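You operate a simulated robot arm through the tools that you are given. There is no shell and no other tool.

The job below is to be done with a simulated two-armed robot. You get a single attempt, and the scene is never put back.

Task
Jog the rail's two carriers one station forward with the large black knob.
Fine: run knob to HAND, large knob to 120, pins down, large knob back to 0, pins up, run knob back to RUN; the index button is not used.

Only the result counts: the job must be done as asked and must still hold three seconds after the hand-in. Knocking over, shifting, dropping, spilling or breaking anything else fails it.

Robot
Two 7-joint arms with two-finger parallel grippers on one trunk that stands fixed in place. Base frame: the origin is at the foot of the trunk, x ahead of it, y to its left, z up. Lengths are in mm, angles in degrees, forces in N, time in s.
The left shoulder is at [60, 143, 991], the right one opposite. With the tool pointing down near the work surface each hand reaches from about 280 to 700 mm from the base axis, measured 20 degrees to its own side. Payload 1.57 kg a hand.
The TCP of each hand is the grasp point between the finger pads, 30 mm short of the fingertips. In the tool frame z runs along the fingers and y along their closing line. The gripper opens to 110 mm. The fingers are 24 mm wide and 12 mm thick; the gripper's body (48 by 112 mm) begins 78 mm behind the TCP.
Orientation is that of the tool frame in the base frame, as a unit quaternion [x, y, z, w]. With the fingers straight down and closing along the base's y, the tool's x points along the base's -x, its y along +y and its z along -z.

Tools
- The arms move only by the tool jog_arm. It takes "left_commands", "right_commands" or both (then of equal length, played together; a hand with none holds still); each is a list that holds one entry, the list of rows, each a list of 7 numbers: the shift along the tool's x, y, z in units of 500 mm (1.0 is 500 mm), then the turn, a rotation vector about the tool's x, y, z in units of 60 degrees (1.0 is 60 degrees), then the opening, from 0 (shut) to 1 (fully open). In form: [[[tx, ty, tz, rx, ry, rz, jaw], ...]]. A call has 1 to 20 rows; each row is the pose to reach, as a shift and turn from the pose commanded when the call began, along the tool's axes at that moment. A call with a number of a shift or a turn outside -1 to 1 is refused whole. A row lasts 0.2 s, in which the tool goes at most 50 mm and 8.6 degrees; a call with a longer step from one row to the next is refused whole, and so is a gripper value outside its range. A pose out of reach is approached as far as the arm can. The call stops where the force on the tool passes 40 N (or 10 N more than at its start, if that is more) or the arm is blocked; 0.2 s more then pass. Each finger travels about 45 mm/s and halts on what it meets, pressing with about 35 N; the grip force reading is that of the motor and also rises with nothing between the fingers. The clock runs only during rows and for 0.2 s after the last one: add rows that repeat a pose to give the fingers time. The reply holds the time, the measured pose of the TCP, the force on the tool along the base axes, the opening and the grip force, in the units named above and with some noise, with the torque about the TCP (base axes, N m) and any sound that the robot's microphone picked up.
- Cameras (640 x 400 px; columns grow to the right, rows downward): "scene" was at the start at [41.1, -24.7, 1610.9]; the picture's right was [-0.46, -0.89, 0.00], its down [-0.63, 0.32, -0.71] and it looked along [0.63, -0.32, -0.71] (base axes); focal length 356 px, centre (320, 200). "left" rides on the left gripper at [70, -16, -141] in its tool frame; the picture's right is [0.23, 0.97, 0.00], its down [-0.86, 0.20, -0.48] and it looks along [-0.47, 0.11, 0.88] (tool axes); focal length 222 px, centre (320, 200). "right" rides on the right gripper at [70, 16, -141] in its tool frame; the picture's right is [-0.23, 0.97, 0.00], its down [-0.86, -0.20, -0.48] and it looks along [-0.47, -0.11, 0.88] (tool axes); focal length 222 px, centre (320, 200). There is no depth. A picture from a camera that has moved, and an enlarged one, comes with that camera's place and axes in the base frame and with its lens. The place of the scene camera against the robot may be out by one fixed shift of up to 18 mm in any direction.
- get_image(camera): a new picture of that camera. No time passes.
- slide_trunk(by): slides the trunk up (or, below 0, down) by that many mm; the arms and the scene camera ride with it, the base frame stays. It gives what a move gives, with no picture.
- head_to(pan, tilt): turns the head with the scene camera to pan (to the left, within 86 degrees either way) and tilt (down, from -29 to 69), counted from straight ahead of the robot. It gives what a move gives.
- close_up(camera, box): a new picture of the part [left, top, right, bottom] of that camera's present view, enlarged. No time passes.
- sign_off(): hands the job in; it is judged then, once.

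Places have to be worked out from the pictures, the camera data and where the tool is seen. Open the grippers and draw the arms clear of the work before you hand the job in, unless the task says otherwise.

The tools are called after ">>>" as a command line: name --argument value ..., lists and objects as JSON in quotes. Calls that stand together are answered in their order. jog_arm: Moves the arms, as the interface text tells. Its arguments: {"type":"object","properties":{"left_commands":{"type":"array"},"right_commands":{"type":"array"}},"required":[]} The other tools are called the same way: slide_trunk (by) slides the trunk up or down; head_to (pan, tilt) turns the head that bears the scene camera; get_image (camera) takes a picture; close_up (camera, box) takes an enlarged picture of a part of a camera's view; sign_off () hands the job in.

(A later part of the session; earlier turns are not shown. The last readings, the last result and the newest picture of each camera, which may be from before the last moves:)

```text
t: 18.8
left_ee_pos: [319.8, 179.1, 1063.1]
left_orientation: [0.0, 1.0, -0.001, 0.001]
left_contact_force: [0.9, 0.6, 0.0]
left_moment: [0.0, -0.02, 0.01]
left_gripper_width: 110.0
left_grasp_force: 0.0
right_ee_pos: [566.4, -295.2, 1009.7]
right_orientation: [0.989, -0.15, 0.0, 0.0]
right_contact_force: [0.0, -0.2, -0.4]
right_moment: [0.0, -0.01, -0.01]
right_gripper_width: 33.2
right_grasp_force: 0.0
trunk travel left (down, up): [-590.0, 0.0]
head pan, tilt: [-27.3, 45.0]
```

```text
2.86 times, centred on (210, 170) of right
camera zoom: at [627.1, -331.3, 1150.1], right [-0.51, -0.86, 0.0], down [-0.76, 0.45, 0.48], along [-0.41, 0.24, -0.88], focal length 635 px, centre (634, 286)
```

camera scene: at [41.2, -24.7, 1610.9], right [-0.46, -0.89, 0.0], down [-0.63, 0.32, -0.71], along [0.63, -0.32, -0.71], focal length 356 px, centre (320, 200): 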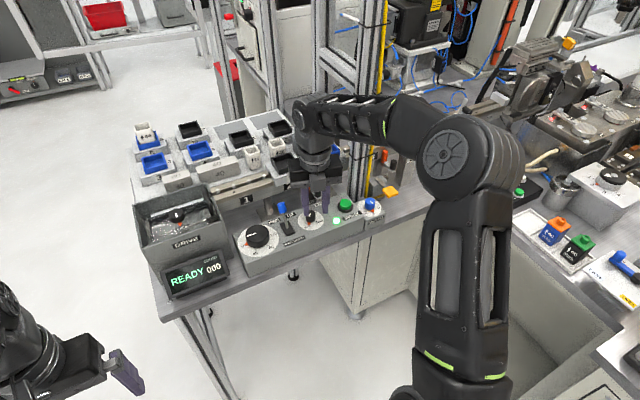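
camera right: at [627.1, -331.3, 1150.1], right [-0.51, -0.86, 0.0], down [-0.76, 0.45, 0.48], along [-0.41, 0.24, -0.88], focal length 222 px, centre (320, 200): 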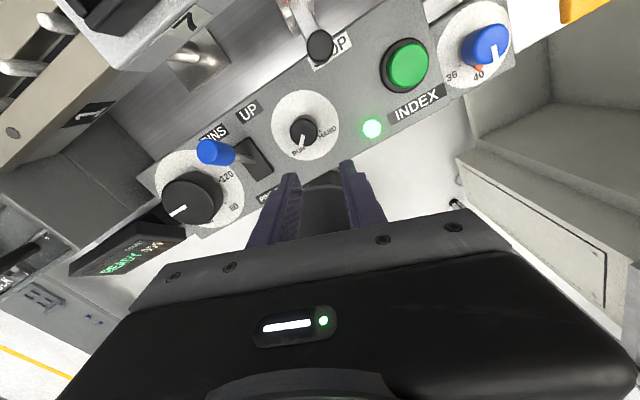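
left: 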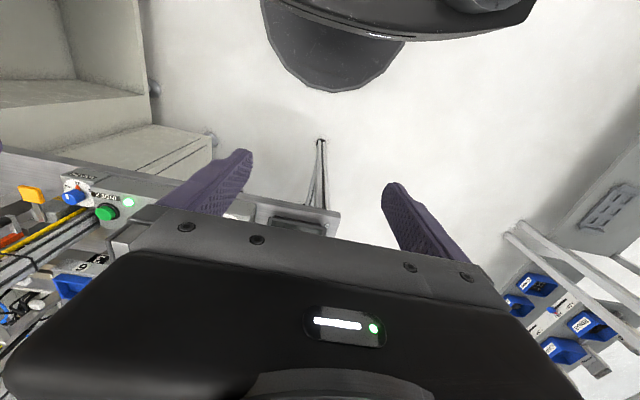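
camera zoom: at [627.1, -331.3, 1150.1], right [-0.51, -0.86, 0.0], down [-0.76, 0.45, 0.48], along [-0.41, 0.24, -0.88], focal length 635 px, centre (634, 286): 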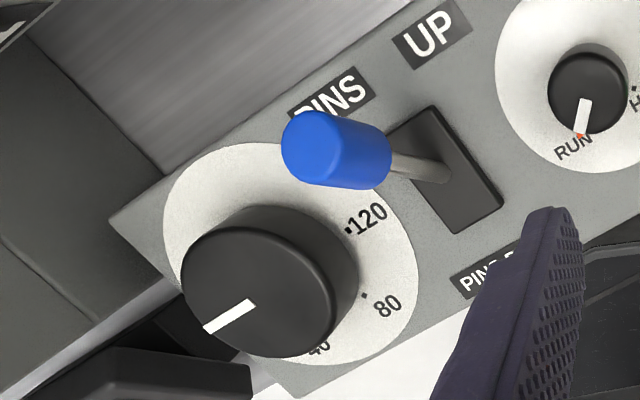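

Refined estimates: run knob axis (598,-296.5), top z≈945, RUN at 135° and HAND at 225°; large knob axis (601,-154.5), top z≈947; lever pivot (600,-231), handle leaning back to (621,-232,976). I move over the run knob while yawing back toward +60°, gripper at about 50 mm.

>>> jog_arm --right_commands '[[[0.01, -0.003, 0, 0, 0, 0.14, 0.46], [0.02, -0.006, 0, 0, 0, 0.28, 0.46], [0.03, -0.008, 0, 0, 0, 0.42, 0.46], [0.04, -0.011, 0.004, 0, 0, 0.56, 0.46], [0.05, -0.014, 0.008, 0, 0, 0.7, 0.46], [0.061, -0.016, 0.008, 0, 0, 0.84, 0.46], [0.061, -0.016, 0.008, 0, 0, 0.98, 0.46], [0.061, -0.016, 0.008, 0, 0, 0.98, 0.46]]]'

>>> jog_arm --right_commands '[[[0, 0, 0, 0, 0, 0.12, 0.46], [0, 0, 0, 0, 0, 0.25, 0.46], [0, 0, 0, 0, 0, 0.38, 0.46], [0, 0, 0, 0, 0, 0.5, 0.46], [0, 0, 0, 0, 0, 0.62, 0.46], [0, 0, 0, 0, 0, 0.73, 0.46], [0, 0, 0, 0, 0, 0.73, 0.46]]]'

>>> get_image --camera "right"

>>> close_up --camera "right" --box '[220, 90, 420, 240]'

```text
t: 20.6
left_ee_pos: [319.4, 179.3, 1064.2]
left_orientation: [-0.001, 1.0, -0.001, 0.001]
left_contact_force: [0.7, 0.0, -0.2]
left_moment: [0.01, 0.02, -0.02]
left_gripper_width: 109.9
left_grasp_force: 0.1
right_ee_pos: [597.8, -296.6, 1005.8]
right_orientation: [0.786, -0.618, 0.001, 0.0]
right_contact_force: [0.4, 0.0, 0.6]
right_moment: [0.01, -0.05, 0.02]
right_gripper_width: 50.6
right_grasp_force: 0.0
trunk travel left (down, up): [-590.0, 0.0]
head pan, tilt: [-27.3, 45.0]
```

```text
t: 22.2
left_ee_pos: [319.1, 179.8, 1063.8]
left_orientation: [0.001, 1.0, -0.002, 0.001]
left_contact_force: [0.3, -0.1, 0.0]
left_moment: [-0.01, -0.01, 0.02]
left_gripper_width: 110.0
left_grasp_force: 0.1
right_ee_pos: [597.3, -297.2, 1005.6]
right_orientation: [-0.499, 0.866, -0.001, 0.0]
right_contact_force: [0.7, -0.1, 0.5]
right_moment: [-0.01, 0.01, 0.03]
right_gripper_width: 50.8
right_grasp_force: 0.0
trunk travel left (down, up): [-590.0, 0.0]
head pan, tilt: [-27.3, 45.0]
```

```text
taken
camera right: at [547.6, -348.8, 1146.5], right [-0.73, 0.69, 0.0], down [0.6, 0.64, 0.48], along [0.33, 0.35, -0.88], focal length 222 px, centre (320, 200)
```

right: 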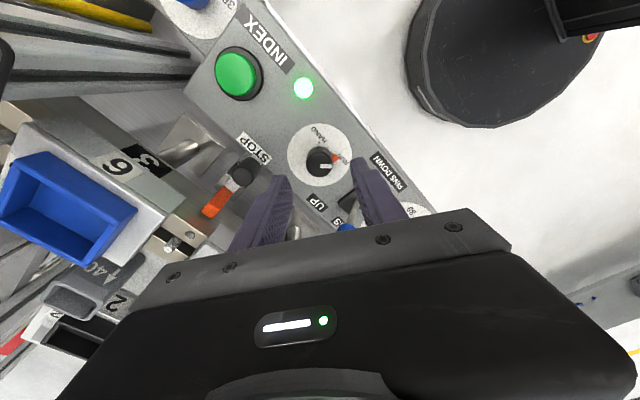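

```text
2.67 times, centred on (320, 165) of right
camera zoom: at [547.6, -348.8, 1146.5], right [-0.73, 0.69, 0.0], down [0.6, 0.64, 0.48], along [0.33, 0.35, -0.88], focal length 592 px, centre (320, 293)
```

zoom: 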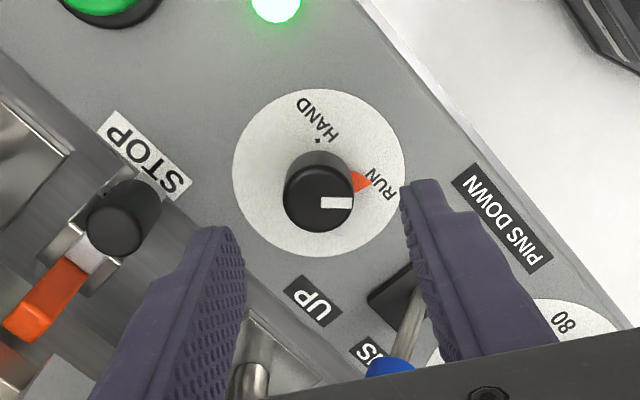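

The hover is centred on the run knob to within about 1 mm. I descend to TCP z≈954 (fingertips ~4 mm above the panel) and check the contact force.

>>> jog_arm --right_commands '[[[0, 0, 0.03, 0, 0, 0, 0.46], [0, 0, 0.06, 0, 0, 0, 0.46], [0, 0, 0.085, 0, 0, 0, 0.46], [0, 0, 0.103, 0, 0, 0, 0.46], [0, 0, 0.103, 0, 0, 0, 0.46]]]'

>>> close_up --camera "right" --box '[220, 90, 420, 240]'

>>> close_up --camera "scene" --box '[260, 160, 380, 250]'

```text
t: 23.4
left_ee_pos: [320.7, 179.2, 1065.0]
left_orientation: [0.0, 1.0, -0.002, 0.001]
left_contact_force: [0.5, 0.7, -0.6]
left_moment: [0.01, 0.02, -0.01]
left_gripper_width: 110.0
left_grasp_force: 0.1
right_ee_pos: [596.6, -296.2, 953.7]
right_orientation: [-0.499, 0.866, -0.001, 0.001]
right_contact_force: [0.7, 0.3, -0.4]
right_moment: [0.04, 0.03, 0.0]
right_gripper_width: 50.7
right_grasp_force: 0.1
trunk travel left (down, up): [-590.0, 0.0]
head pan, tilt: [-27.3, 45.0]
```

```text
2.67 times, centred on (320, 165) of right
camera zoom: at [547.5, -348.7, 1094.0], right [-0.73, 0.68, 0.0], down [0.6, 0.64, 0.48], along [0.33, 0.35, -0.88], focal length 592 px, centre (320, 293)
```

zoom: 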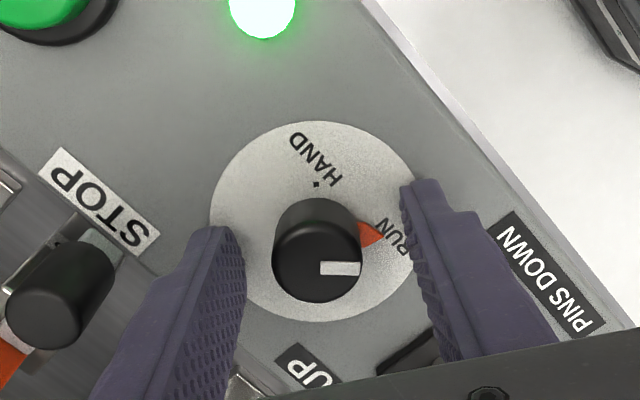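

```text
4.44 times, centred on (320, 205) of scene
camera zoom: at [41.2, -24.7, 1610.9], right [-0.46, -0.89, 0.0], down [-0.63, 0.32, -0.71], along [0.63, -0.32, -0.71], focal length 1582 px, centre (320, 178)
```

zoom: 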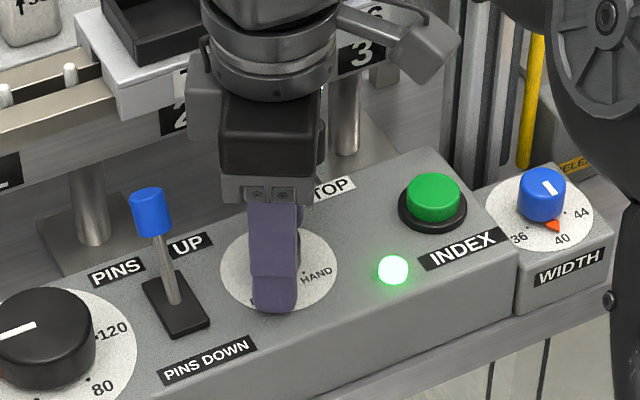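

Fingers straddle the run knob with no contact. I close the gripper on it.

>>> jog_arm --right_commands '[[[0, 0, 0, 0, 0, 0, 0.2], [0, 0, 0, 0, 0, 0, 0.1], [0, 0, 0, 0, 0, 0, 0.1], [0, 0, 0, 0, 0, 0, 0.1]]]'

>>> close_up --camera "right" --box '[220, 90, 420, 240]'

```text
t: 24.4
left_ee_pos: [320.2, 179.2, 1063.3]
left_orientation: [0.0, 1.0, -0.001, 0.0]
left_contact_force: [-0.4, 0.2, 0.8]
left_moment: [0.03, -0.01, 0.01]
left_gripper_width: 109.8
left_grasp_force: 0.1
right_ee_pos: [597.4, -296.8, 952.8]
right_orientation: [-0.501, 0.866, 0.0, 0.001]
right_contact_force: [5.4, -2.4, 0.9]
right_moment: [0.05, -0.09, 0.0]
right_gripper_width: 25.7
right_grasp_force: 35.6
trunk travel left (down, up): [-590.0, 0.0]
head pan, tilt: [-27.3, 45.0]
```

```text
2.67 times, centred on (320, 165) of right
camera zoom: at [548.2, -349.1, 1094.1], right [-0.73, 0.68, 0.0], down [0.6, 0.64, 0.48], along [0.33, 0.35, -0.88], focal length 592 px, centre (320, 293)
```

zoom: 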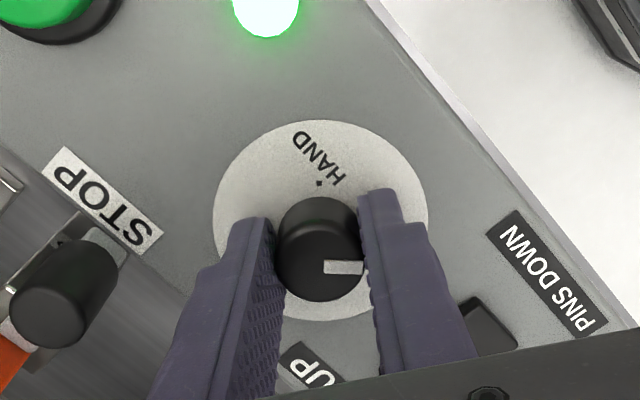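

The knob is gripped (25.7 mm, 36 N) with little side force. I turn it counter-clockwise by ~59° first.

>>> jog_arm --right_commands '[[[0, 0, 0, 0, 0, -0.12, 0.1], [0, 0, 0, 0, 0, -0.25, 0.1], [0, 0, 0, 0, 0, -0.37, 0.1], [0, 0, 0, 0, 0, -0.5, 0.1], [0, 0, 0, 0, 0, -0.62, 0.1], [0, 0, 0, 0, 0, -0.74, 0.1], [0, 0, 0, 0, 0, -0.86, 0.1], [0, 0, 0, 0, 0, -0.98, 0.1]]]'

>>> close_up --camera "right" --box '[220, 90, 420, 240]'

```text
t: 26.2
left_ee_pos: [320.5, 178.3, 1063.9]
left_orientation: [0.0, 1.0, 0.0, 0.001]
left_contact_force: [-0.4, -0.4, -0.1]
left_moment: [0.0, 0.0, -0.01]
left_gripper_width: 109.9
left_grasp_force: 0.0
right_ee_pos: [598.1, -297.0, 953.7]
right_orientation: [0.861, -0.509, -0.001, 0.0]
right_contact_force: [7.6, -2.8, -3.3]
right_moment: [-0.05, -0.18, -0.01]
right_gripper_width: 25.5
right_grasp_force: 36.9
trunk travel left (down, up): [-590.0, 0.0]
head pan, tilt: [-27.3, 45.0]
```

```text
2.67 times, centred on (320, 165) of right
camera zoom: at [617.2, -365.9, 1094.2], right [-0.96, -0.27, 0.0], down [-0.24, 0.84, 0.48], along [-0.13, 0.46, -0.88], focal length 592 px, centre (320, 293)
```

zoom: 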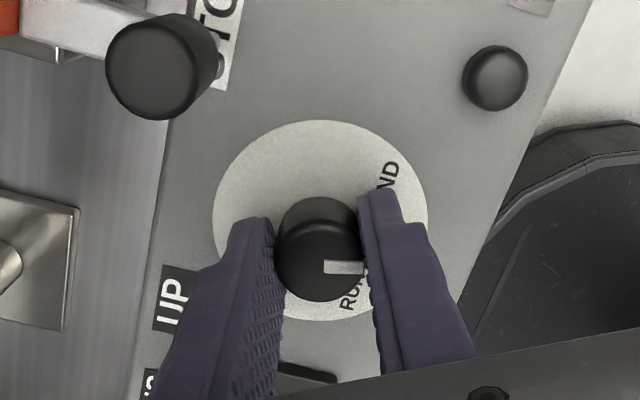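

The pointer turns with the fingers and the green light went out. I turn the remaining ~31° to HAND.

>>> jog_arm --right_commands '[[[0, 0, 0, 0, 0, -0.13, 0.1], [0, 0, 0, 0, 0, -0.26, 0.1], [0, 0, 0, 0, 0, -0.39, 0.1], [0, 0, 0, 0, 0, -0.52, 0.1], [0, 0, 0, 0, 0, -0.52, 0.1]]]'

>>> close_up --camera "right" --box '[220, 90, 420, 240]'

>>> close_up --camera "scene" --box '[140, 170, 380, 320]'

```text
t: 27.4
left_ee_pos: [320.5, 179.3, 1064.0]
left_orientation: [0.0, 1.0, 0.0, -0.001]
left_contact_force: [-0.4, -0.3, 0.1]
left_moment: [-0.05, -0.03, -0.01]
left_gripper_width: 110.3
left_grasp_force: 0.1
right_ee_pos: [598.9, -297.3, 952.0]
right_orientation: [0.966, -0.257, -0.001, 0.0]
right_contact_force: [6.5, -1.8, -5.3]
right_moment: [-0.21, -0.34, -0.34]
right_gripper_width: 25.5
right_grasp_force: 36.6
trunk travel left (down, up): [-590.0, 0.0]
head pan, tilt: [-27.3, 45.0]
```

```text
2.67 times, centred on (320, 165) of right
camera zoom: at [650.1, -345.8, 1094.2], right [-0.68, -0.73, 0.0], down [-0.64, 0.6, 0.48], along [-0.35, 0.33, -0.88], focal length 592 px, centre (320, 293)
```

zoom: 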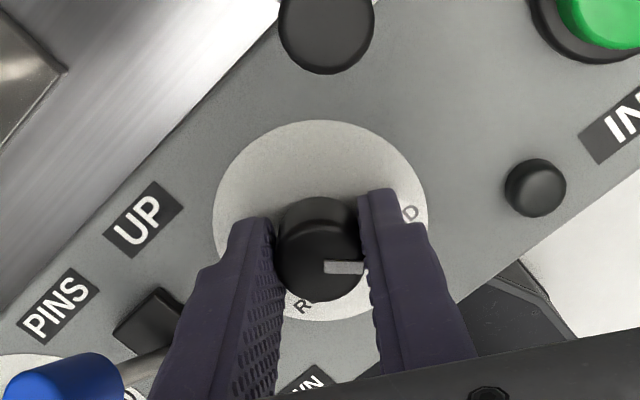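

```text
2.67 times, centred on (260, 245) of scene
camera zoom: at [42.7, -25.3, 1610.8], right [-0.46, -0.89, 0.0], down [-0.63, 0.32, -0.71], along [0.63, -0.32, -0.71], focal length 949 px, centre (480, 80)
```

zoom: 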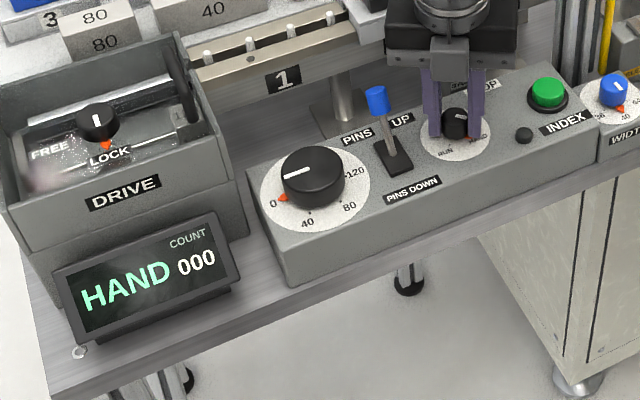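

The display reads HAND and the slight torque shows the knob has met its stop. I release the knob and rise straight up.

>>> jog_arm --right_commands '[[[0, 0, 0, 0, 0, 0, 0.3], [0, 0, 0, 0, 0, 0, 0.46], [0, 0, 0, 0, 0, 0, 0.46], [0, 0, 0, 0, 0, 0, 0.46], [0, 0, -0.04, 0, 0, 0, 0.46], [0, 0, -0.09, 0, 0, 0, 0.46], [0, 0, -0.12, 0, 0, 0, 0.46]]]'

>>> get_image --camera "right"

>>> close_up --camera "scene" --box '[140, 170, 380, 320]'

```text
t: 29.0
left_ee_pos: [319.4, 178.7, 1063.7]
left_orientation: [0.0, 1.0, -0.002, 0.0]
left_contact_force: [0.1, -0.5, -0.2]
left_moment: [-0.01, -0.01, 0.0]
left_gripper_width: 109.9
left_grasp_force: 0.0
right_ee_pos: [597.6, -296.6, 1015.5]
right_orientation: [0.966, -0.259, 0.0, 0.0]
right_contact_force: [0.8, 0.4, -0.5]
right_moment: [-0.02, -0.01, -0.02]
right_gripper_width: 50.7
right_grasp_force: 0.0
trunk travel left (down, up): [-590.0, 0.0]
head pan, tilt: [-27.3, 45.0]
```

```text
taken
camera right: at [649.1, -344.7, 1155.3], right [-0.68, -0.73, 0.0], down [-0.64, 0.6, 0.48], along [-0.35, 0.33, -0.88], focal length 222 px, centre (320, 200)
```

right: 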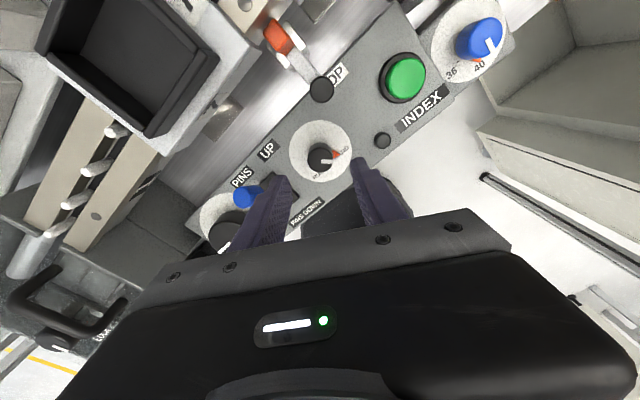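

```text
2.67 times, centred on (260, 245) of scene
camera zoom: at [41.1, -24.7, 1610.9], right [-0.46, -0.89, 0.0], down [-0.63, 0.32, -0.71], along [0.63, -0.32, -0.71], focal length 949 px, centre (480, 80)
```

zoom: 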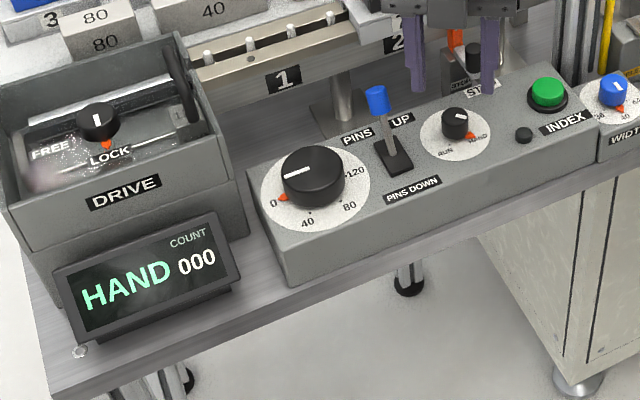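

The run knob is at HAND and stays there. Next I raise the hand to z≈1045 to clear the lever handle, and move over to the large knob at (601,-154.5) while yawing back.

>>> jog_arm --right_commands '[[[0, 0, -0.06, 0, 0, 0, 0.46], [-0.03, -0.056, -0.06, 0, 0, 0.13, 0.5], [-0.06, -0.112, -0.06, 0, 0, 0.26, 0.6], [-0.09, -0.168, -0.06, 0, 0, 0.39, 0.7], [-0.12, -0.224, -0.06, 0, 0, 0.52, 0.75], [-0.135, -0.25, -0.06, 0, 0, 0.65, 0.75], [-0.135, -0.25, -0.06, 0, 0, 0.78, 0.75], [-0.135, -0.25, -0.06, 0, 0, 0.91, 0.75], [-0.135, -0.25, -0.06, 0, 0, 0.98, 0.75], [-0.135, -0.25, -0.06, 0, 0, 0.98, 0.75]]]'

>>> get_image --camera "right"

>>> get_image --camera "scene"

```text
t: 31.2
left_ee_pos: [322.0, 179.2, 1063.8]
left_orientation: [0.001, 1.0, -0.001, 0.001]
left_contact_force: [-0.2, 0.1, -0.6]
left_moment: [-0.01, 0.02, -0.01]
left_gripper_width: 109.9
left_grasp_force: 0.0
right_ee_pos: [600.7, -155.2, 1044.7]
right_orientation: [0.714, -0.7, 0.001, -0.001]
right_contact_force: [-0.3, 0.1, -0.3]
right_moment: [-0.01, 0.0, -0.03]
right_gripper_width: 82.8
right_grasp_force: 0.1
trunk travel left (down, up): [-590.0, 0.0]
head pan, tilt: [-27.3, 45.0]
```

```text
taken
camera right: at [585.6, -224.5, 1185.1], right [-0.98, 0.21, 0.0], down [0.18, 0.86, 0.48], along [0.1, 0.47, -0.88], focal length 222 px, centre (320, 200)
```

right: 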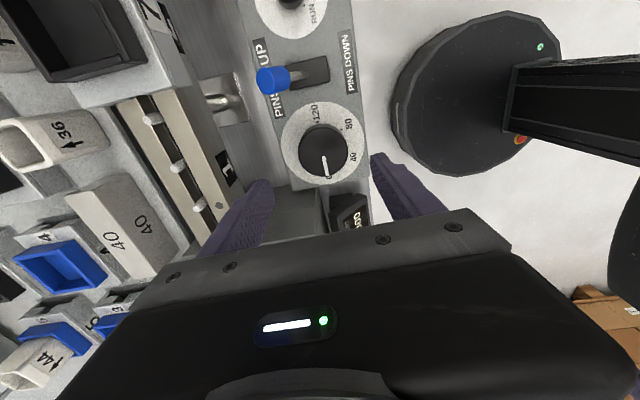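

```text
taken
camera scene: at [41.2, -24.7, 1610.9], right [-0.46, -0.89, 0.0], down [-0.63, 0.32, -0.71], along [0.63, -0.32, -0.71], focal length 356 px, centre (320, 200)
```

scene: 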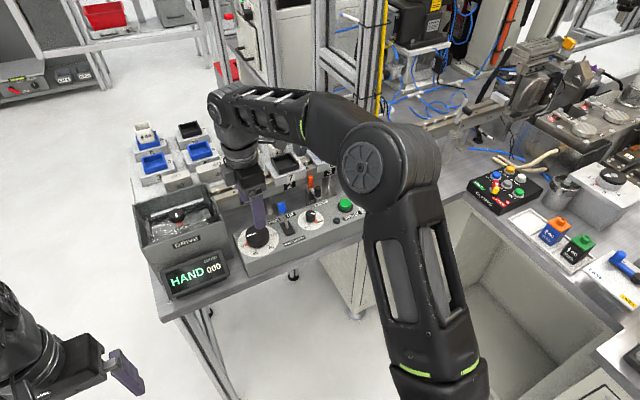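

Hand is above the large knob with no reach problem. I zoom in to check the centring.

>>> close_up --camera "right" --box '[230, 50, 410, 200]'

```text
2.67 times, centred on (320, 125) of right
camera zoom: at [585.6, -224.5, 1185.1], right [-0.98, 0.21, 0.0], down [0.18, 0.86, 0.48], along [0.1, 0.47, -0.88], focal length 592 px, centre (320, 400)
```

zoom: 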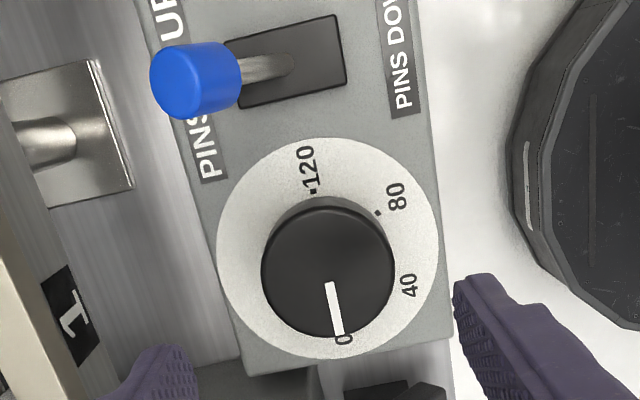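

Overhead view puts the large knob's axis at about (598.3,-155.5), diameter ≈57 mm. I yaw to +60°, trim the position, and lower part-way to z≈1000 to re-check.

>>> jog_arm --right_commands '[[[0, 0.0054, 0, 0, 0, 0.13, 0.75], [0, 0.0054, 0, 0, 0, 0.26, 0.75], [0, 0.0054, 0, 0, 0, 0.39, 0.75], [0, 0.0054, 0.03, 0, 0, 0.52, 0.75], [0, 0.0054, 0.09, 0, 0, 0.52, 0.75], [0, 0.0054, 0.09, 0, 0, 0.52, 0.75]]]'

>>> get_image --camera "right"

>>> close_up --camera "right" --box '[220, 90, 420, 240]'

```text
t: 32.6
left_ee_pos: [320.4, 178.3, 1063.3]
left_orientation: [-0.001, 1.0, -0.001, 0.0]
left_contact_force: [0.2, -0.2, 0.6]
left_moment: [-0.04, -0.02, 0.02]
left_gripper_width: 110.0
left_grasp_force: 0.1
right_ee_pos: [597.6, -155.8, 999.7]
right_orientation: [-0.499, 0.866, -0.001, 0.001]
right_contact_force: [0.3, -0.8, 1.8]
right_moment: [-0.03, 0.01, 0.0]
right_gripper_width: 82.3
right_grasp_force: 0.0
trunk travel left (down, up): [-590.0, 0.0]
head pan, tilt: [-27.3, 45.0]
```

```text
taken
camera right: at [548.8, -206.4, 1140.3], right [-0.73, 0.68, 0.0], down [0.6, 0.64, 0.48], along [0.33, 0.35, -0.88], focal length 222 px, centre (320, 200)
```

right: 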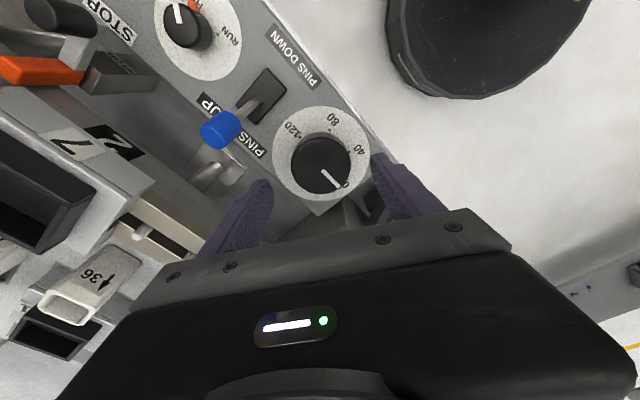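

```text
2.67 times, centred on (320, 165) of right
camera zoom: at [548.8, -206.4, 1140.3], right [-0.73, 0.68, 0.0], down [0.6, 0.64, 0.48], along [0.33, 0.35, -0.88], focal length 592 px, centre (320, 293)
```

zoom: 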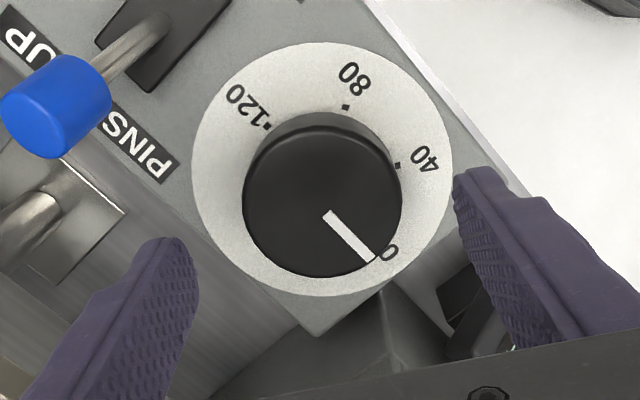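

Knob is centred under the hand within ~1-2 mm. I descend to TCP z≈953.5 and close on the knob.

>>> jog_arm --right_commands '[[[0, 0, 0.03, 0, 0, 0, 0.75], [0, 0, 0.06, 0, 0, 0, 0.75], [0, 0, 0.08, 0, 0, 0, 0.75], [0, 0, 0.0925, 0, 0, 0, 0.75], [0, 0, 0.0925, 0, 0, 0, 0.75]]]'

>>> jog_arm --right_commands '[[[0, 0, 0, 0, 0, 0, 0.6], [0, 0, 0, 0, 0, 0, 0.45], [0, 0, 0, 0, 0, 0, 0.4], [0, 0, 0, 0, 0, 0, 0.4]]]'

>>> close_up --camera "right" --box '[220, 90, 420, 240]'

```text
t: 33.8
left_ee_pos: [319.7, 179.6, 1064.2]
left_orientation: [0.0, 1.0, -0.002, 0.001]
left_contact_force: [0.0, 0.4, -0.8]
left_moment: [-0.03, -0.02, -0.02]
left_gripper_width: 110.0
left_grasp_force: 0.0
right_ee_pos: [599.0, -155.4, 952.7]
right_orientation: [-0.5, 0.866, -0.001, 0.001]
right_contact_force: [0.7, 0.4, 0.2]
right_moment: [-0.01, 0.0, -0.01]
right_gripper_width: 82.7
right_grasp_force: 0.0
trunk travel left (down, up): [-590.0, 0.0]
head pan, tilt: [-27.3, 45.0]
```

```text
t: 34.8
left_ee_pos: [319.1, 179.5, 1064.9]
left_orientation: [0.0, 1.0, -0.001, 0.001]
left_contact_force: [0.6, 0.5, -0.3]
left_moment: [0.02, 0.02, -0.03]
left_gripper_width: 110.1
left_grasp_force: 0.1
right_ee_pos: [597.1, -154.4, 953.8]
right_orientation: [-0.501, 0.866, 0.001, 0.001]
right_contact_force: [-5.4, 1.5, -1.7]
right_moment: [0.13, 0.24, 0.01]
right_gripper_width: 55.5
right_grasp_force: 30.2
trunk travel left (down, up): [-590.0, 0.0]
head pan, tilt: [-27.3, 45.0]
```

```text
2.67 times, centred on (320, 165) of right
camera zoom: at [548.5, -206.5, 1094.1], right [-0.73, 0.68, 0.0], down [0.6, 0.64, 0.48], along [0.33, 0.35, -0.88], focal length 592 px, centre (320, 293)
```

zoom: 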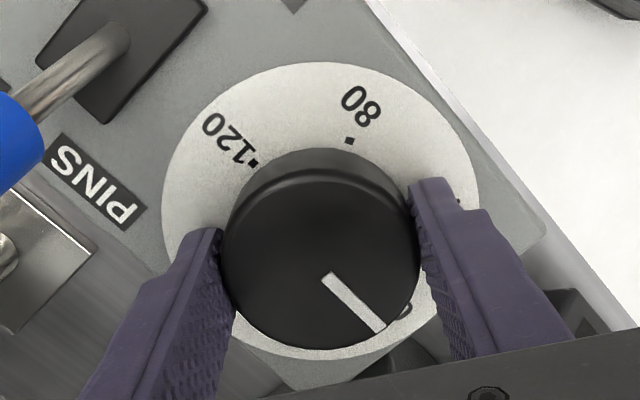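

The large knob is gripped (55.5 mm). I turn it counter-clockwise slowly by ~58° first and watch the carriers.

>>> jog_arm --right_commands '[[[0, 0, 0, 0, 0, -0.08, 0.3], [0, 0, 0, 0, 0, -0.16, 0.3], [0, 0, 0, 0, 0, -0.24, 0.3], [0, 0, 0, 0, 0, -0.32, 0.3], [0, 0, 0, 0, 0, -0.4, 0.3], [0, 0, 0, 0, 0, -0.48, 0.3], [0, 0, 0, 0, 0, -0.56, 0.3], [0, 0, 0, 0, 0, -0.64, 0.3], [0, 0, 0, 0, 0, -0.72, 0.3], [0, 0, 0, 0, 0, -0.8, 0.3], [0, 0, 0, 0, 0, -0.88, 0.3], [0, 0, 0, 0, 0, -0.96, 0.3]]]'

>>> close_up --camera "right" --box '[220, 90, 420, 240]'

>>> close_up --camera "scene" --box '[140, 110, 420, 300]'

```text
t: 37.4
left_ee_pos: [319.1, 177.9, 1065.7]
left_orientation: [-0.001, 1.0, 0.0, 0.0]
left_contact_force: [0.0, -0.4, -0.5]
left_moment: [0.02, -0.01, 0.02]
left_gripper_width: 110.1
left_grasp_force: 0.0
right_ee_pos: [598.1, -154.3, 953.2]
right_orientation: [0.856, -0.517, 0.001, 0.0]
right_contact_force: [-3.3, 2.1, -0.3]
right_moment: [0.44, 0.35, -0.13]
right_gripper_width: 55.2
right_grasp_force: 44.5
trunk travel left (down, up): [-590.0, 0.0]
head pan, tilt: [-27.3, 45.0]
```

```text
2.67 times, centred on (320, 165) of right
camera zoom: at [615.6, -223.5, 1094.2], right [-0.97, -0.25, 0.0], down [-0.22, 0.85, 0.48], along [-0.12, 0.46, -0.88], focal length 592 px, centre (320, 293)
```

zoom: 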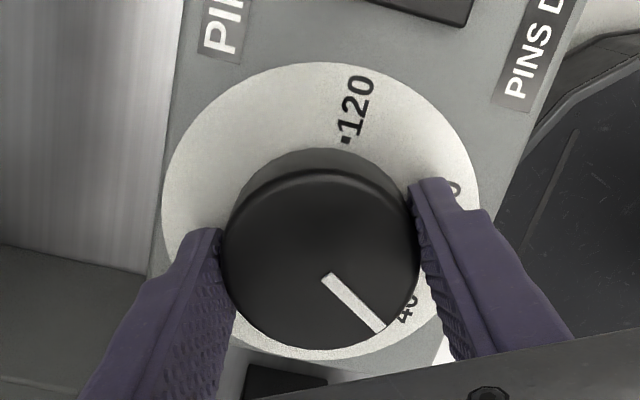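

```text
2.11 times, centred on (280, 205) of scene
camera zoom: at [40.7, -24.4, 1610.9], right [-0.46, -0.89, 0.0], down [-0.63, 0.32, -0.71], along [0.63, -0.32, -0.71], focal length 749 px, centre (404, 190)
```

zoom: 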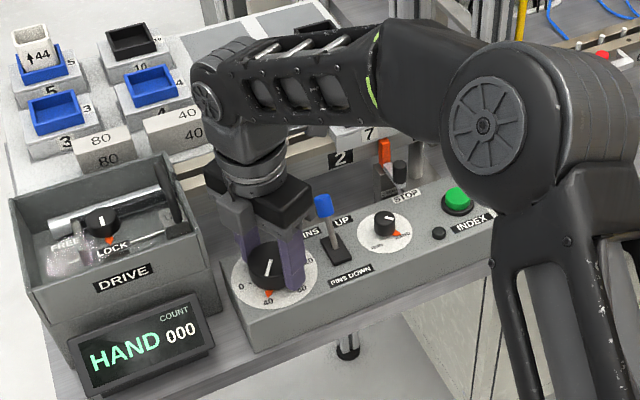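

The knob reads 40, and carrier 7 has moved on past label 2. I continue another 45° with this grip.

>>> jog_arm --right_commands '[[[0, 0, 0, 0, 0, -0.08, 0.3], [0, 0, 0, 0, 0, -0.16, 0.3], [0, 0, 0, 0, 0, -0.24, 0.3], [0, 0, 0, 0, 0, -0.32, 0.3], [0, 0, 0, 0, 0, -0.4, 0.3], [0, 0, 0, 0, 0, -0.48, 0.3], [0, 0, 0, 0, 0, -0.56, 0.3], [0, 0, 0, 0, 0, -0.64, 0.3], [0, 0, 0, 0, 0, -0.72, 0.3], [0, 0, 0, 0, 0, -0.76, 0.3]]]'

>>> close_up --camera "right" --box '[220, 90, 420, 240]'

>>> get_image --camera "right"

>>> close_up --camera "scene" --box '[140, 110, 420, 300]'

```text
t: 39.6
left_ee_pos: [319.5, 180.3, 1063.6]
left_orientation: [0.0, 1.0, -0.001, 0.001]
left_contact_force: [0.3, -0.2, 0.0]
left_moment: [0.02, 0.01, -0.01]
left_gripper_width: 110.2
left_grasp_force: 0.0
right_ee_pos: [598.1, -155.9, 953.2]
right_orientation: [0.989, -0.145, 0.001, 0.0]
right_contact_force: [0.7, 4.4, 7.3]
right_moment: [0.31, 0.09, -0.14]
right_gripper_width: 55.1
right_grasp_force: 45.0
trunk travel left (down, up): [-590.0, 0.0]
head pan, tilt: [-27.3, 45.0]
```

```text
2.67 times, centred on (320, 165) of right
camera zoom: at [659.9, -189.5, 1094.3], right [-0.5, -0.87, 0.0], down [-0.76, 0.44, 0.48], along [-0.41, 0.24, -0.88], focal length 592 px, centre (320, 293)
```

zoom: 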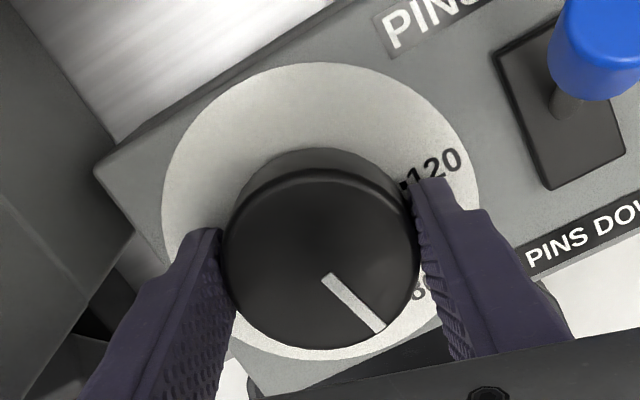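

```text
taken
camera right: at [659.9, -189.5, 1094.3], right [-0.5, -0.87, 0.0], down [-0.76, 0.44, 0.48], along [-0.41, 0.24, -0.88], focal length 222 px, centre (320, 200)
```

right: 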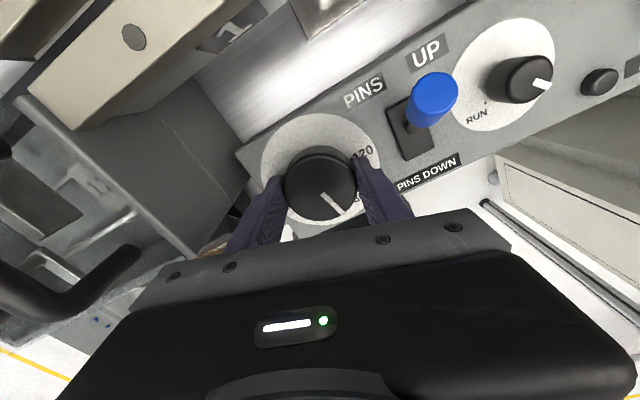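

```text
2.11 times, centred on (280, 205) of scene
camera zoom: at [40.7, -24.1, 1611.0], right [-0.46, -0.89, 0.0], down [-0.63, 0.32, -0.71], along [0.63, -0.32, -0.71], focal length 749 px, centre (404, 190)
```

zoom: 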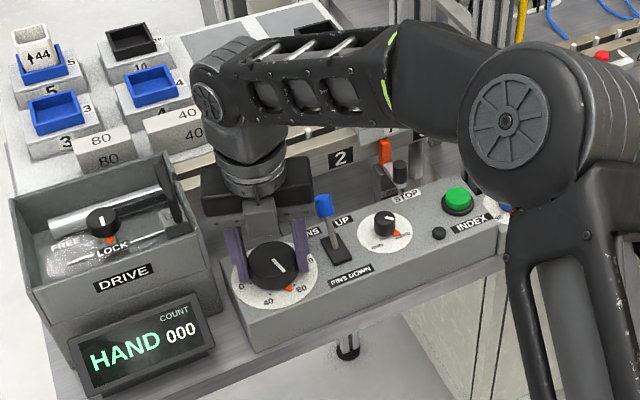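

The knob is at about 69. I open the fingers around it and yaw the hand back to +60° in place for the second grip.

>>> jog_arm --right_commands '[[[0, 0, 0, 0, 0, 0, 0.6], [0, 0, 0, 0, 0, 0, 0.75], [0, 0, 0, 0, 0, 0, 0.75], [0, 0, 0, 0, 0, 0, 0.75], [0, 0, 0, 0, 0, 0.13, 0.75], [0, 0, 0, 0, 0, 0.26, 0.75], [0, 0, 0, 0, 0, 0.39, 0.75], [0, 0, 0, 0, 0, 0.52, 0.75], [0, 0, 0, 0, 0, 0.65, 0.75], [0, 0, 0, 0, 0, 0.78, 0.75], [0, 0, 0, 0, 0, 0.91, 0.75], [0, 0, 0, 0, 0, 0.98, 0.75]]]'

>>> close_up --camera "right" --box '[220, 90, 420, 240]'

>>> jog_arm --right_commands '[[[0, 0, 0, 0, 0, 0.13, 0.75], [0, 0, 0, 0, 0, 0.26, 0.75], [0, 0, 0, 0, 0, 0.39, 0.75], [0, 0, 0, 0, 0, 0.52, 0.75], [0, 0, 0, 0, 0, 0.65, 0.75], [0, 0, 0, 0, 0, 0.74, 0.75], [0, 0, 0, 0, 0, 0.74, 0.75]]]'

>>> close_up --camera "right" --box '[220, 90, 420, 240]'

```text
t: 42.2
left_ee_pos: [318.9, 177.7, 1064.3]
left_orientation: [0.0, 1.0, -0.001, 0.001]
left_contact_force: [-0.1, 0.3, 1.3]
left_moment: [-0.01, -0.01, 0.01]
left_gripper_width: 110.0
left_grasp_force: 0.1
right_ee_pos: [599.8, -154.8, 952.8]
right_orientation: [0.79, -0.614, 0.0, 0.0]
right_contact_force: [-0.2, 0.0, -0.1]
right_moment: [-0.01, 0.0, 0.01]
right_gripper_width: 82.7
right_grasp_force: 0.0
trunk travel left (down, up): [-590.0, 0.0]
head pan, tilt: [-27.3, 45.0]
```

```text
2.67 times, centred on (320, 165) of right
camera zoom: at [599.3, -225.8, 1093.5], right [-1.0, -0.02, 0.0], down [-0.02, 0.88, 0.48], along [-0.01, 0.48, -0.88], focal length 592 px, centre (320, 293)
```

zoom: 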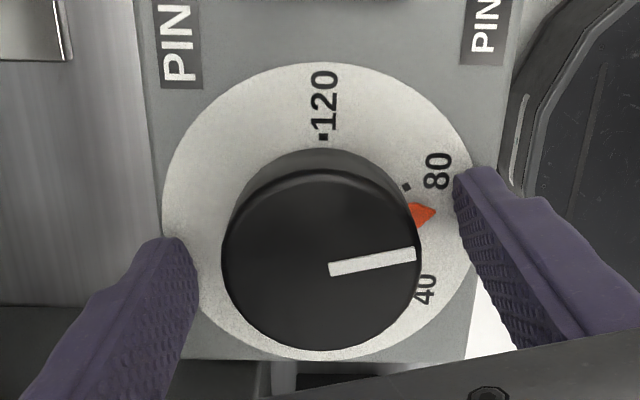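

```text
t: 43.8
left_ee_pos: [319.7, 179.4, 1064.3]
left_orientation: [0.001, 1.0, 0.0, 0.001]
left_contact_force: [0.1, -0.4, 1.0]
left_moment: [0.03, 0.01, 0.0]
left_gripper_width: 109.8
left_grasp_force: 0.0
right_ee_pos: [598.0, -155.0, 953.7]
right_orientation: [-0.499, 0.867, 0.0, 0.001]
right_contact_force: [-0.1, -0.6, -0.1]
right_moment: [0.02, 0.01, 0.03]
right_gripper_width: 82.6
right_grasp_force: 0.0
trunk travel left (down, up): [-590.0, 0.0]
head pan, tilt: [-27.3, 45.0]
```

```text
2.67 times, centred on (320, 165) of right
camera zoom: at [549.0, -206.9, 1093.5], right [-0.73, 0.69, 0.0], down [0.6, 0.64, 0.48], along [0.33, 0.35, -0.88], focal length 592 px, centre (320, 293)
```

zoom: 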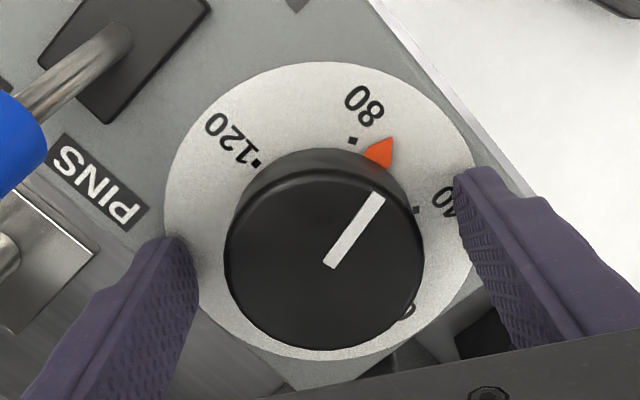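

The knob held its place at ~69. I grip again and turn another ~58°.

>>> jog_arm --right_commands '[[[0, 0, 0, 0, 0, 0, 0.6], [0, 0, 0, 0, 0, 0, 0.45], [0, 0, 0, 0, 0, 0, 0.3], [0, 0, 0, 0, 0, 0, 0.3], [0, 0, 0, 0, 0, -0.08, 0.3], [0, 0, 0, 0, 0, -0.16, 0.3], [0, 0, 0, 0, 0, -0.24, 0.3], [0, 0, 0, 0, 0, -0.32, 0.3], [0, 0, 0, 0, 0, -0.4, 0.3], [0, 0, 0, 0, 0, -0.48, 0.3], [0, 0, 0, 0, 0, -0.56, 0.3], [0, 0, 0, 0, 0, -0.64, 0.3], [0, 0, 0, 0, 0, -0.72, 0.3], [0, 0, 0, 0, 0, -0.8, 0.3], [0, 0, 0, 0, 0, -0.88, 0.3], [0, 0, 0, 0, 0, -0.96, 0.3]]]'

>>> close_up --camera "right" --box '[220, 90, 420, 240]'

>>> close_up --camera "scene" --box '[140, 110, 420, 300]'

```text
t: 47.2
left_ee_pos: [320.9, 178.0, 1063.6]
left_orientation: [0.0, 1.0, 0.0, 0.001]
left_contact_force: [0.3, -0.7, 0.0]
left_moment: [0.02, 0.03, 0.01]
left_gripper_width: 110.1
left_grasp_force: 0.0
right_ee_pos: [597.8, -154.4, 953.2]
right_orientation: [0.856, -0.517, -0.001, 0.0]
right_contact_force: [-6.8, 5.0, -8.1]
right_moment: [0.16, 0.75, -0.08]
right_gripper_width: 55.5
right_grasp_force: 44.8
trunk travel left (down, up): [-590.0, 0.0]
head pan, tilt: [-27.3, 45.0]
```

```text
2.67 times, centred on (320, 165) of right
camera zoom: at [615.8, -223.5, 1093.6], right [-0.97, -0.25, 0.0], down [-0.22, 0.85, 0.48], along [-0.12, 0.46, -0.88], focal length 592 px, centre (320, 293)
```

zoom: 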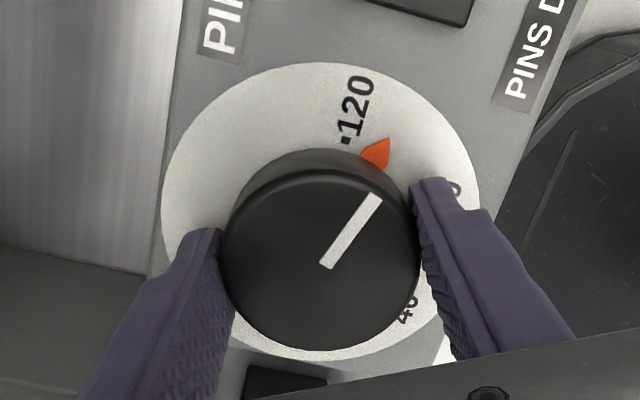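

```text
2.11 times, centred on (280, 205) of scene
camera zoom: at [41.2, -24.3, 1610.9], right [-0.46, -0.89, 0.0], down [-0.63, 0.32, -0.71], along [0.63, -0.32, -0.71], focal length 749 px, centre (404, 190)
```

zoom: 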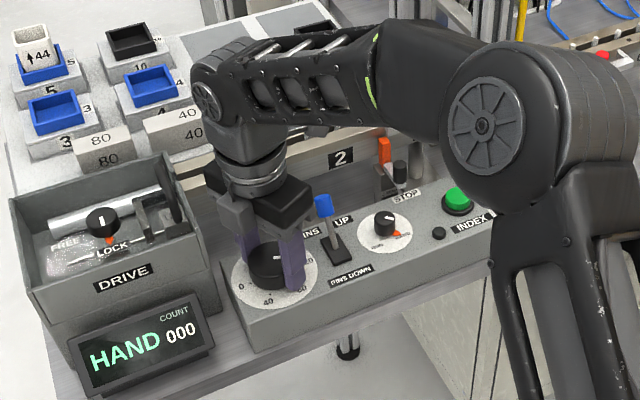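

At ~107 now. I turn the remaining ~19° gently to reach the 120 mark.

>>> jog_arm --right_commands '[[[0, 0, 0, 0, 0, -0.08, 0.3], [0, 0, 0, 0, 0, -0.16, 0.3], [0, 0, 0, 0, 0, -0.24, 0.3], [0, 0, 0, 0, 0, -0.29, 0.3], [0, 0, 0, 0, 0, -0.32, 0.3], [0, 0, 0, 0, 0, -0.32, 0.3]]]'

>>> close_up --camera "right" --box '[260, 90, 380, 190]'

>>> get_image --camera "scene"

```text
t: 48.6
left_ee_pos: [319.2, 179.2, 1063.7]
left_orientation: [0.0, 1.0, -0.002, 0.0]
left_contact_force: [0.0, 0.4, 0.2]
left_moment: [0.03, -0.02, 0.01]
left_gripper_width: 109.9
left_grasp_force: 0.1
right_ee_pos: [599.3, -153.7, 952.8]
right_orientation: [0.93, -0.367, 0.0, -0.001]
right_contact_force: [-8.0, 6.0, -11.0]
right_moment: [0.27, -0.31, -0.02]
right_gripper_width: 55.6
right_grasp_force: 44.9
trunk travel left (down, up): [-590.0, 0.0]
head pan, tilt: [-27.3, 45.0]
```

```text
4.00 times, centred on (320, 140) of right
camera zoom: at [637.7, -213.6, 1093.6], right [-0.83, -0.56, 0.0], down [-0.49, 0.73, 0.48], along [-0.27, 0.4, -0.88], focal length 888 px, centre (320, 440)
```

zoom: 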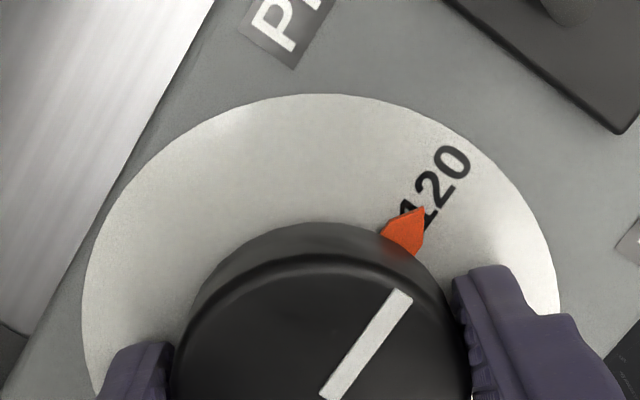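

```text
taken
camera scene: at [41.1, -24.2, 1610.9], right [-0.46, -0.89, 0.0], down [-0.63, 0.32, -0.71], along [0.63, -0.32, -0.71], focal length 356 px, centre (320, 200)
```

scene: 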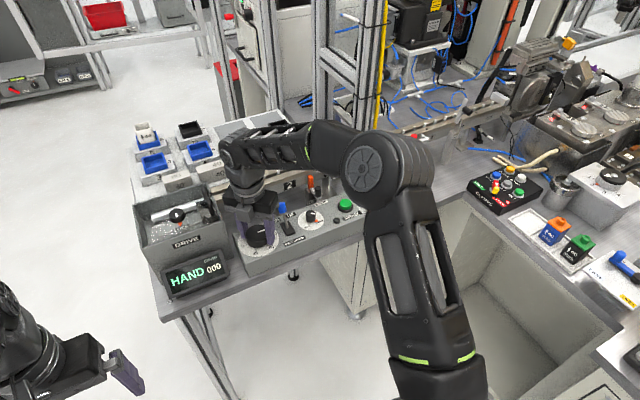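

The red pointer lies exactly over the 120 tick (total turn ≈180°). I release the knob, rise clear, and check the knob and the carriers.

>>> jog_arm --right_commands '[[[0, 0, 0, 0, 0, 0, 0.6], [0, 0, 0, 0, 0, 0, 0.75], [0, 0, 0, 0, 0, 0, 0.75], [0, 0, 0, 0, 0, 0, 0.75], [0, 0, -0.04, 0, 0, 0, 0.75], [0, 0, -0.09, 0, 0, 0, 0.75], [0, 0, -0.14, 0, 0, 0, 0.75], [0, 0, -0.19, 0, 0, 0, 0.75]]]'

>>> get_image --camera "right"

>>> close_up --camera "right" --box '[240, 60, 420, 200]'

>>> get_image --camera "scene"

```text
t: 50.4
left_ee_pos: [320.3, 179.6, 1063.7]
left_orientation: [0.0, 1.0, -0.001, 0.002]
left_contact_force: [-0.6, 0.2, -1.0]
left_moment: [-0.01, -0.03, 0.03]
left_gripper_width: 110.1
left_grasp_force: 0.1
right_ee_pos: [598.5, -154.5, 1048.0]
right_orientation: [0.93, -0.368, 0.001, 0.0]
right_contact_force: [0.1, 0.2, 1.2]
right_moment: [0.0, 0.02, 0.01]
right_gripper_width: 82.5
right_grasp_force: 0.0
trunk travel left (down, up): [-590.0, 0.0]
head pan, tilt: [-27.3, 45.0]
```

```text
taken
camera right: at [638.2, -213.9, 1188.9], right [-0.83, -0.55, 0.0], down [-0.49, 0.73, 0.48], along [-0.26, 0.4, -0.88], focal length 222 px, centre (320, 200)
```

right: 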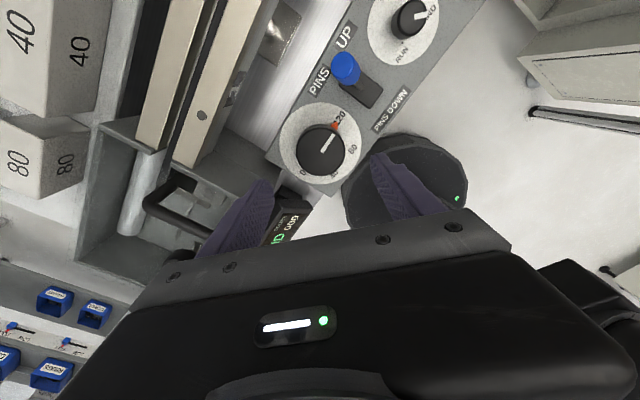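

```text
2.86 times, centred on (330, 130) of right
camera zoom: at [638.2, -213.9, 1188.9], right [-0.83, -0.55, 0.0], down [-0.49, 0.73, 0.48], along [-0.26, 0.4, -0.88], focal length 635 px, centre (291, 400)
```

zoom: 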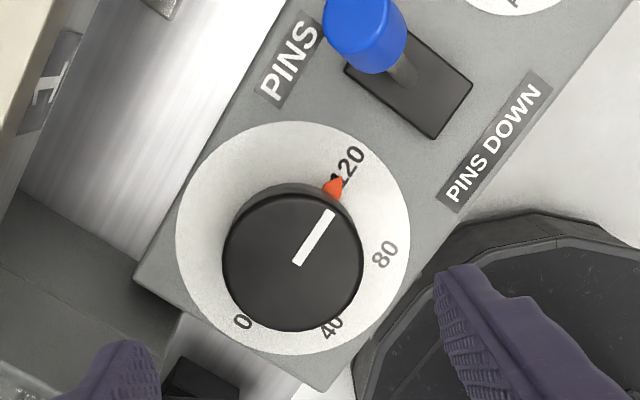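

```text
taken
camera scene: at [40.9, -24.5, 1610.9], right [-0.46, -0.89, 0.0], down [-0.63, 0.32, -0.71], along [0.63, -0.32, -0.71], focal length 356 px, centre (320, 200)
```

scene: 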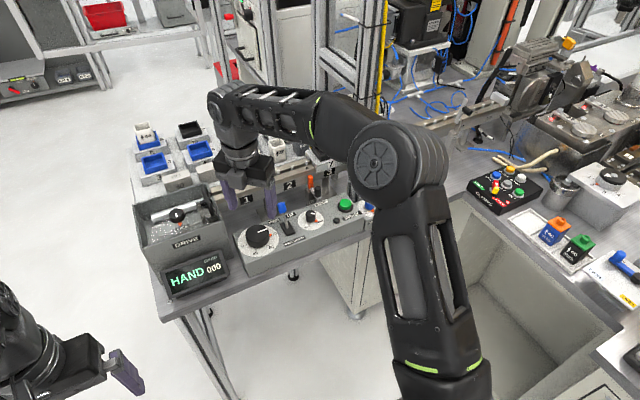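

Knob stays at 120. Next the pins lever: I'll straddle its blue handle with fingers closing along x (yaw 90°), so moving the hand back pulls it to PINS DOWN. I move above the handle at (621,-232).

>>> jog_arm --right_commands '[[[0.023, 0.014, 0, 0, 0, 0.13, 0.65], [0.046, 0.028, 0, 0, 0, 0.26, 0.55], [0.07, 0.041, 0, 0, 0, 0.39, 0.46], [0.093, 0.055, 0, 0, 0, 0.52, 0.46], [0.116, 0.069, 0, 0, 0, 0.65, 0.46], [0.139, 0.082, 0, 0, 0, 0.782, 0.46], [0.139, 0.082, 0, 0, 0, 0.782, 0.46]]]'

>>> get_image --camera "right"

>>> close_up --camera "right" --box '[220, 90, 420, 240]'

>>> get_image --camera "scene"

```text
t: 52.0
left_ee_pos: [320.5, 178.5, 1063.5]
left_orientation: [0.0, 1.0, -0.001, 0.0]
left_contact_force: [0.0, -0.5, 0.4]
left_moment: [0.01, 0.0, -0.02]
left_gripper_width: 110.1
left_grasp_force: 0.1
right_ee_pos: [620.9, -233.9, 1045.9]
right_orientation: [-0.706, 0.708, 0.0, 0.0]
right_contact_force: [-0.2, 0.6, 0.3]
right_moment: [-0.01, 0.03, 0.01]
right_gripper_width: 51.0
right_grasp_force: 0.1
trunk travel left (down, up): [-590.0, 0.0]
head pan, tilt: [-27.3, 45.0]
```

```text
taken
camera right: at [604.1, -301.6, 1188.1], right [-0.97, 0.23, 0.0], down [0.2, 0.85, 0.48], along [0.11, 0.47, -0.88], focal length 222 px, centre (320, 200)
```

right: 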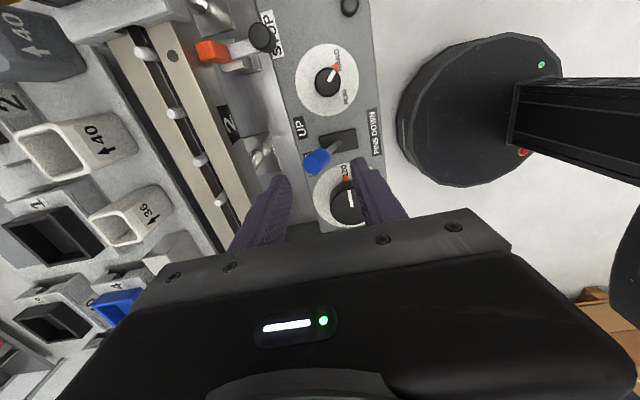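

```text
2.67 times, centred on (320, 165) of right
camera zoom: at [604.1, -301.6, 1188.1], right [-0.97, 0.23, 0.0], down [0.2, 0.85, 0.48], along [0.11, 0.47, -0.88], focal length 592 px, centre (320, 293)
```

zoom: 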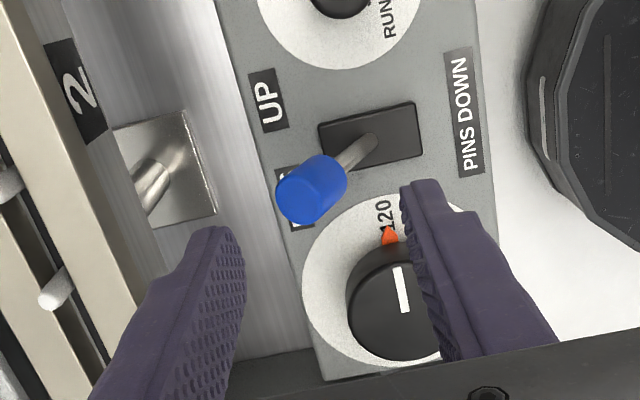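

```text
taken
camera scene: at [41.2, -24.6, 1610.9], right [-0.46, -0.89, 0.0], down [-0.63, 0.32, -0.71], along [0.63, -0.32, -0.71], focal length 356 px, centre (320, 200)
```

scene: 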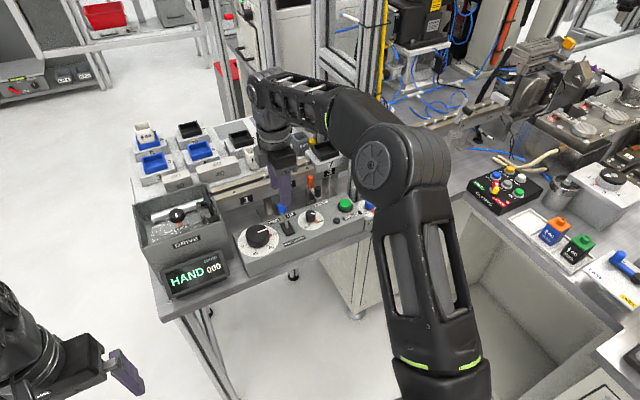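

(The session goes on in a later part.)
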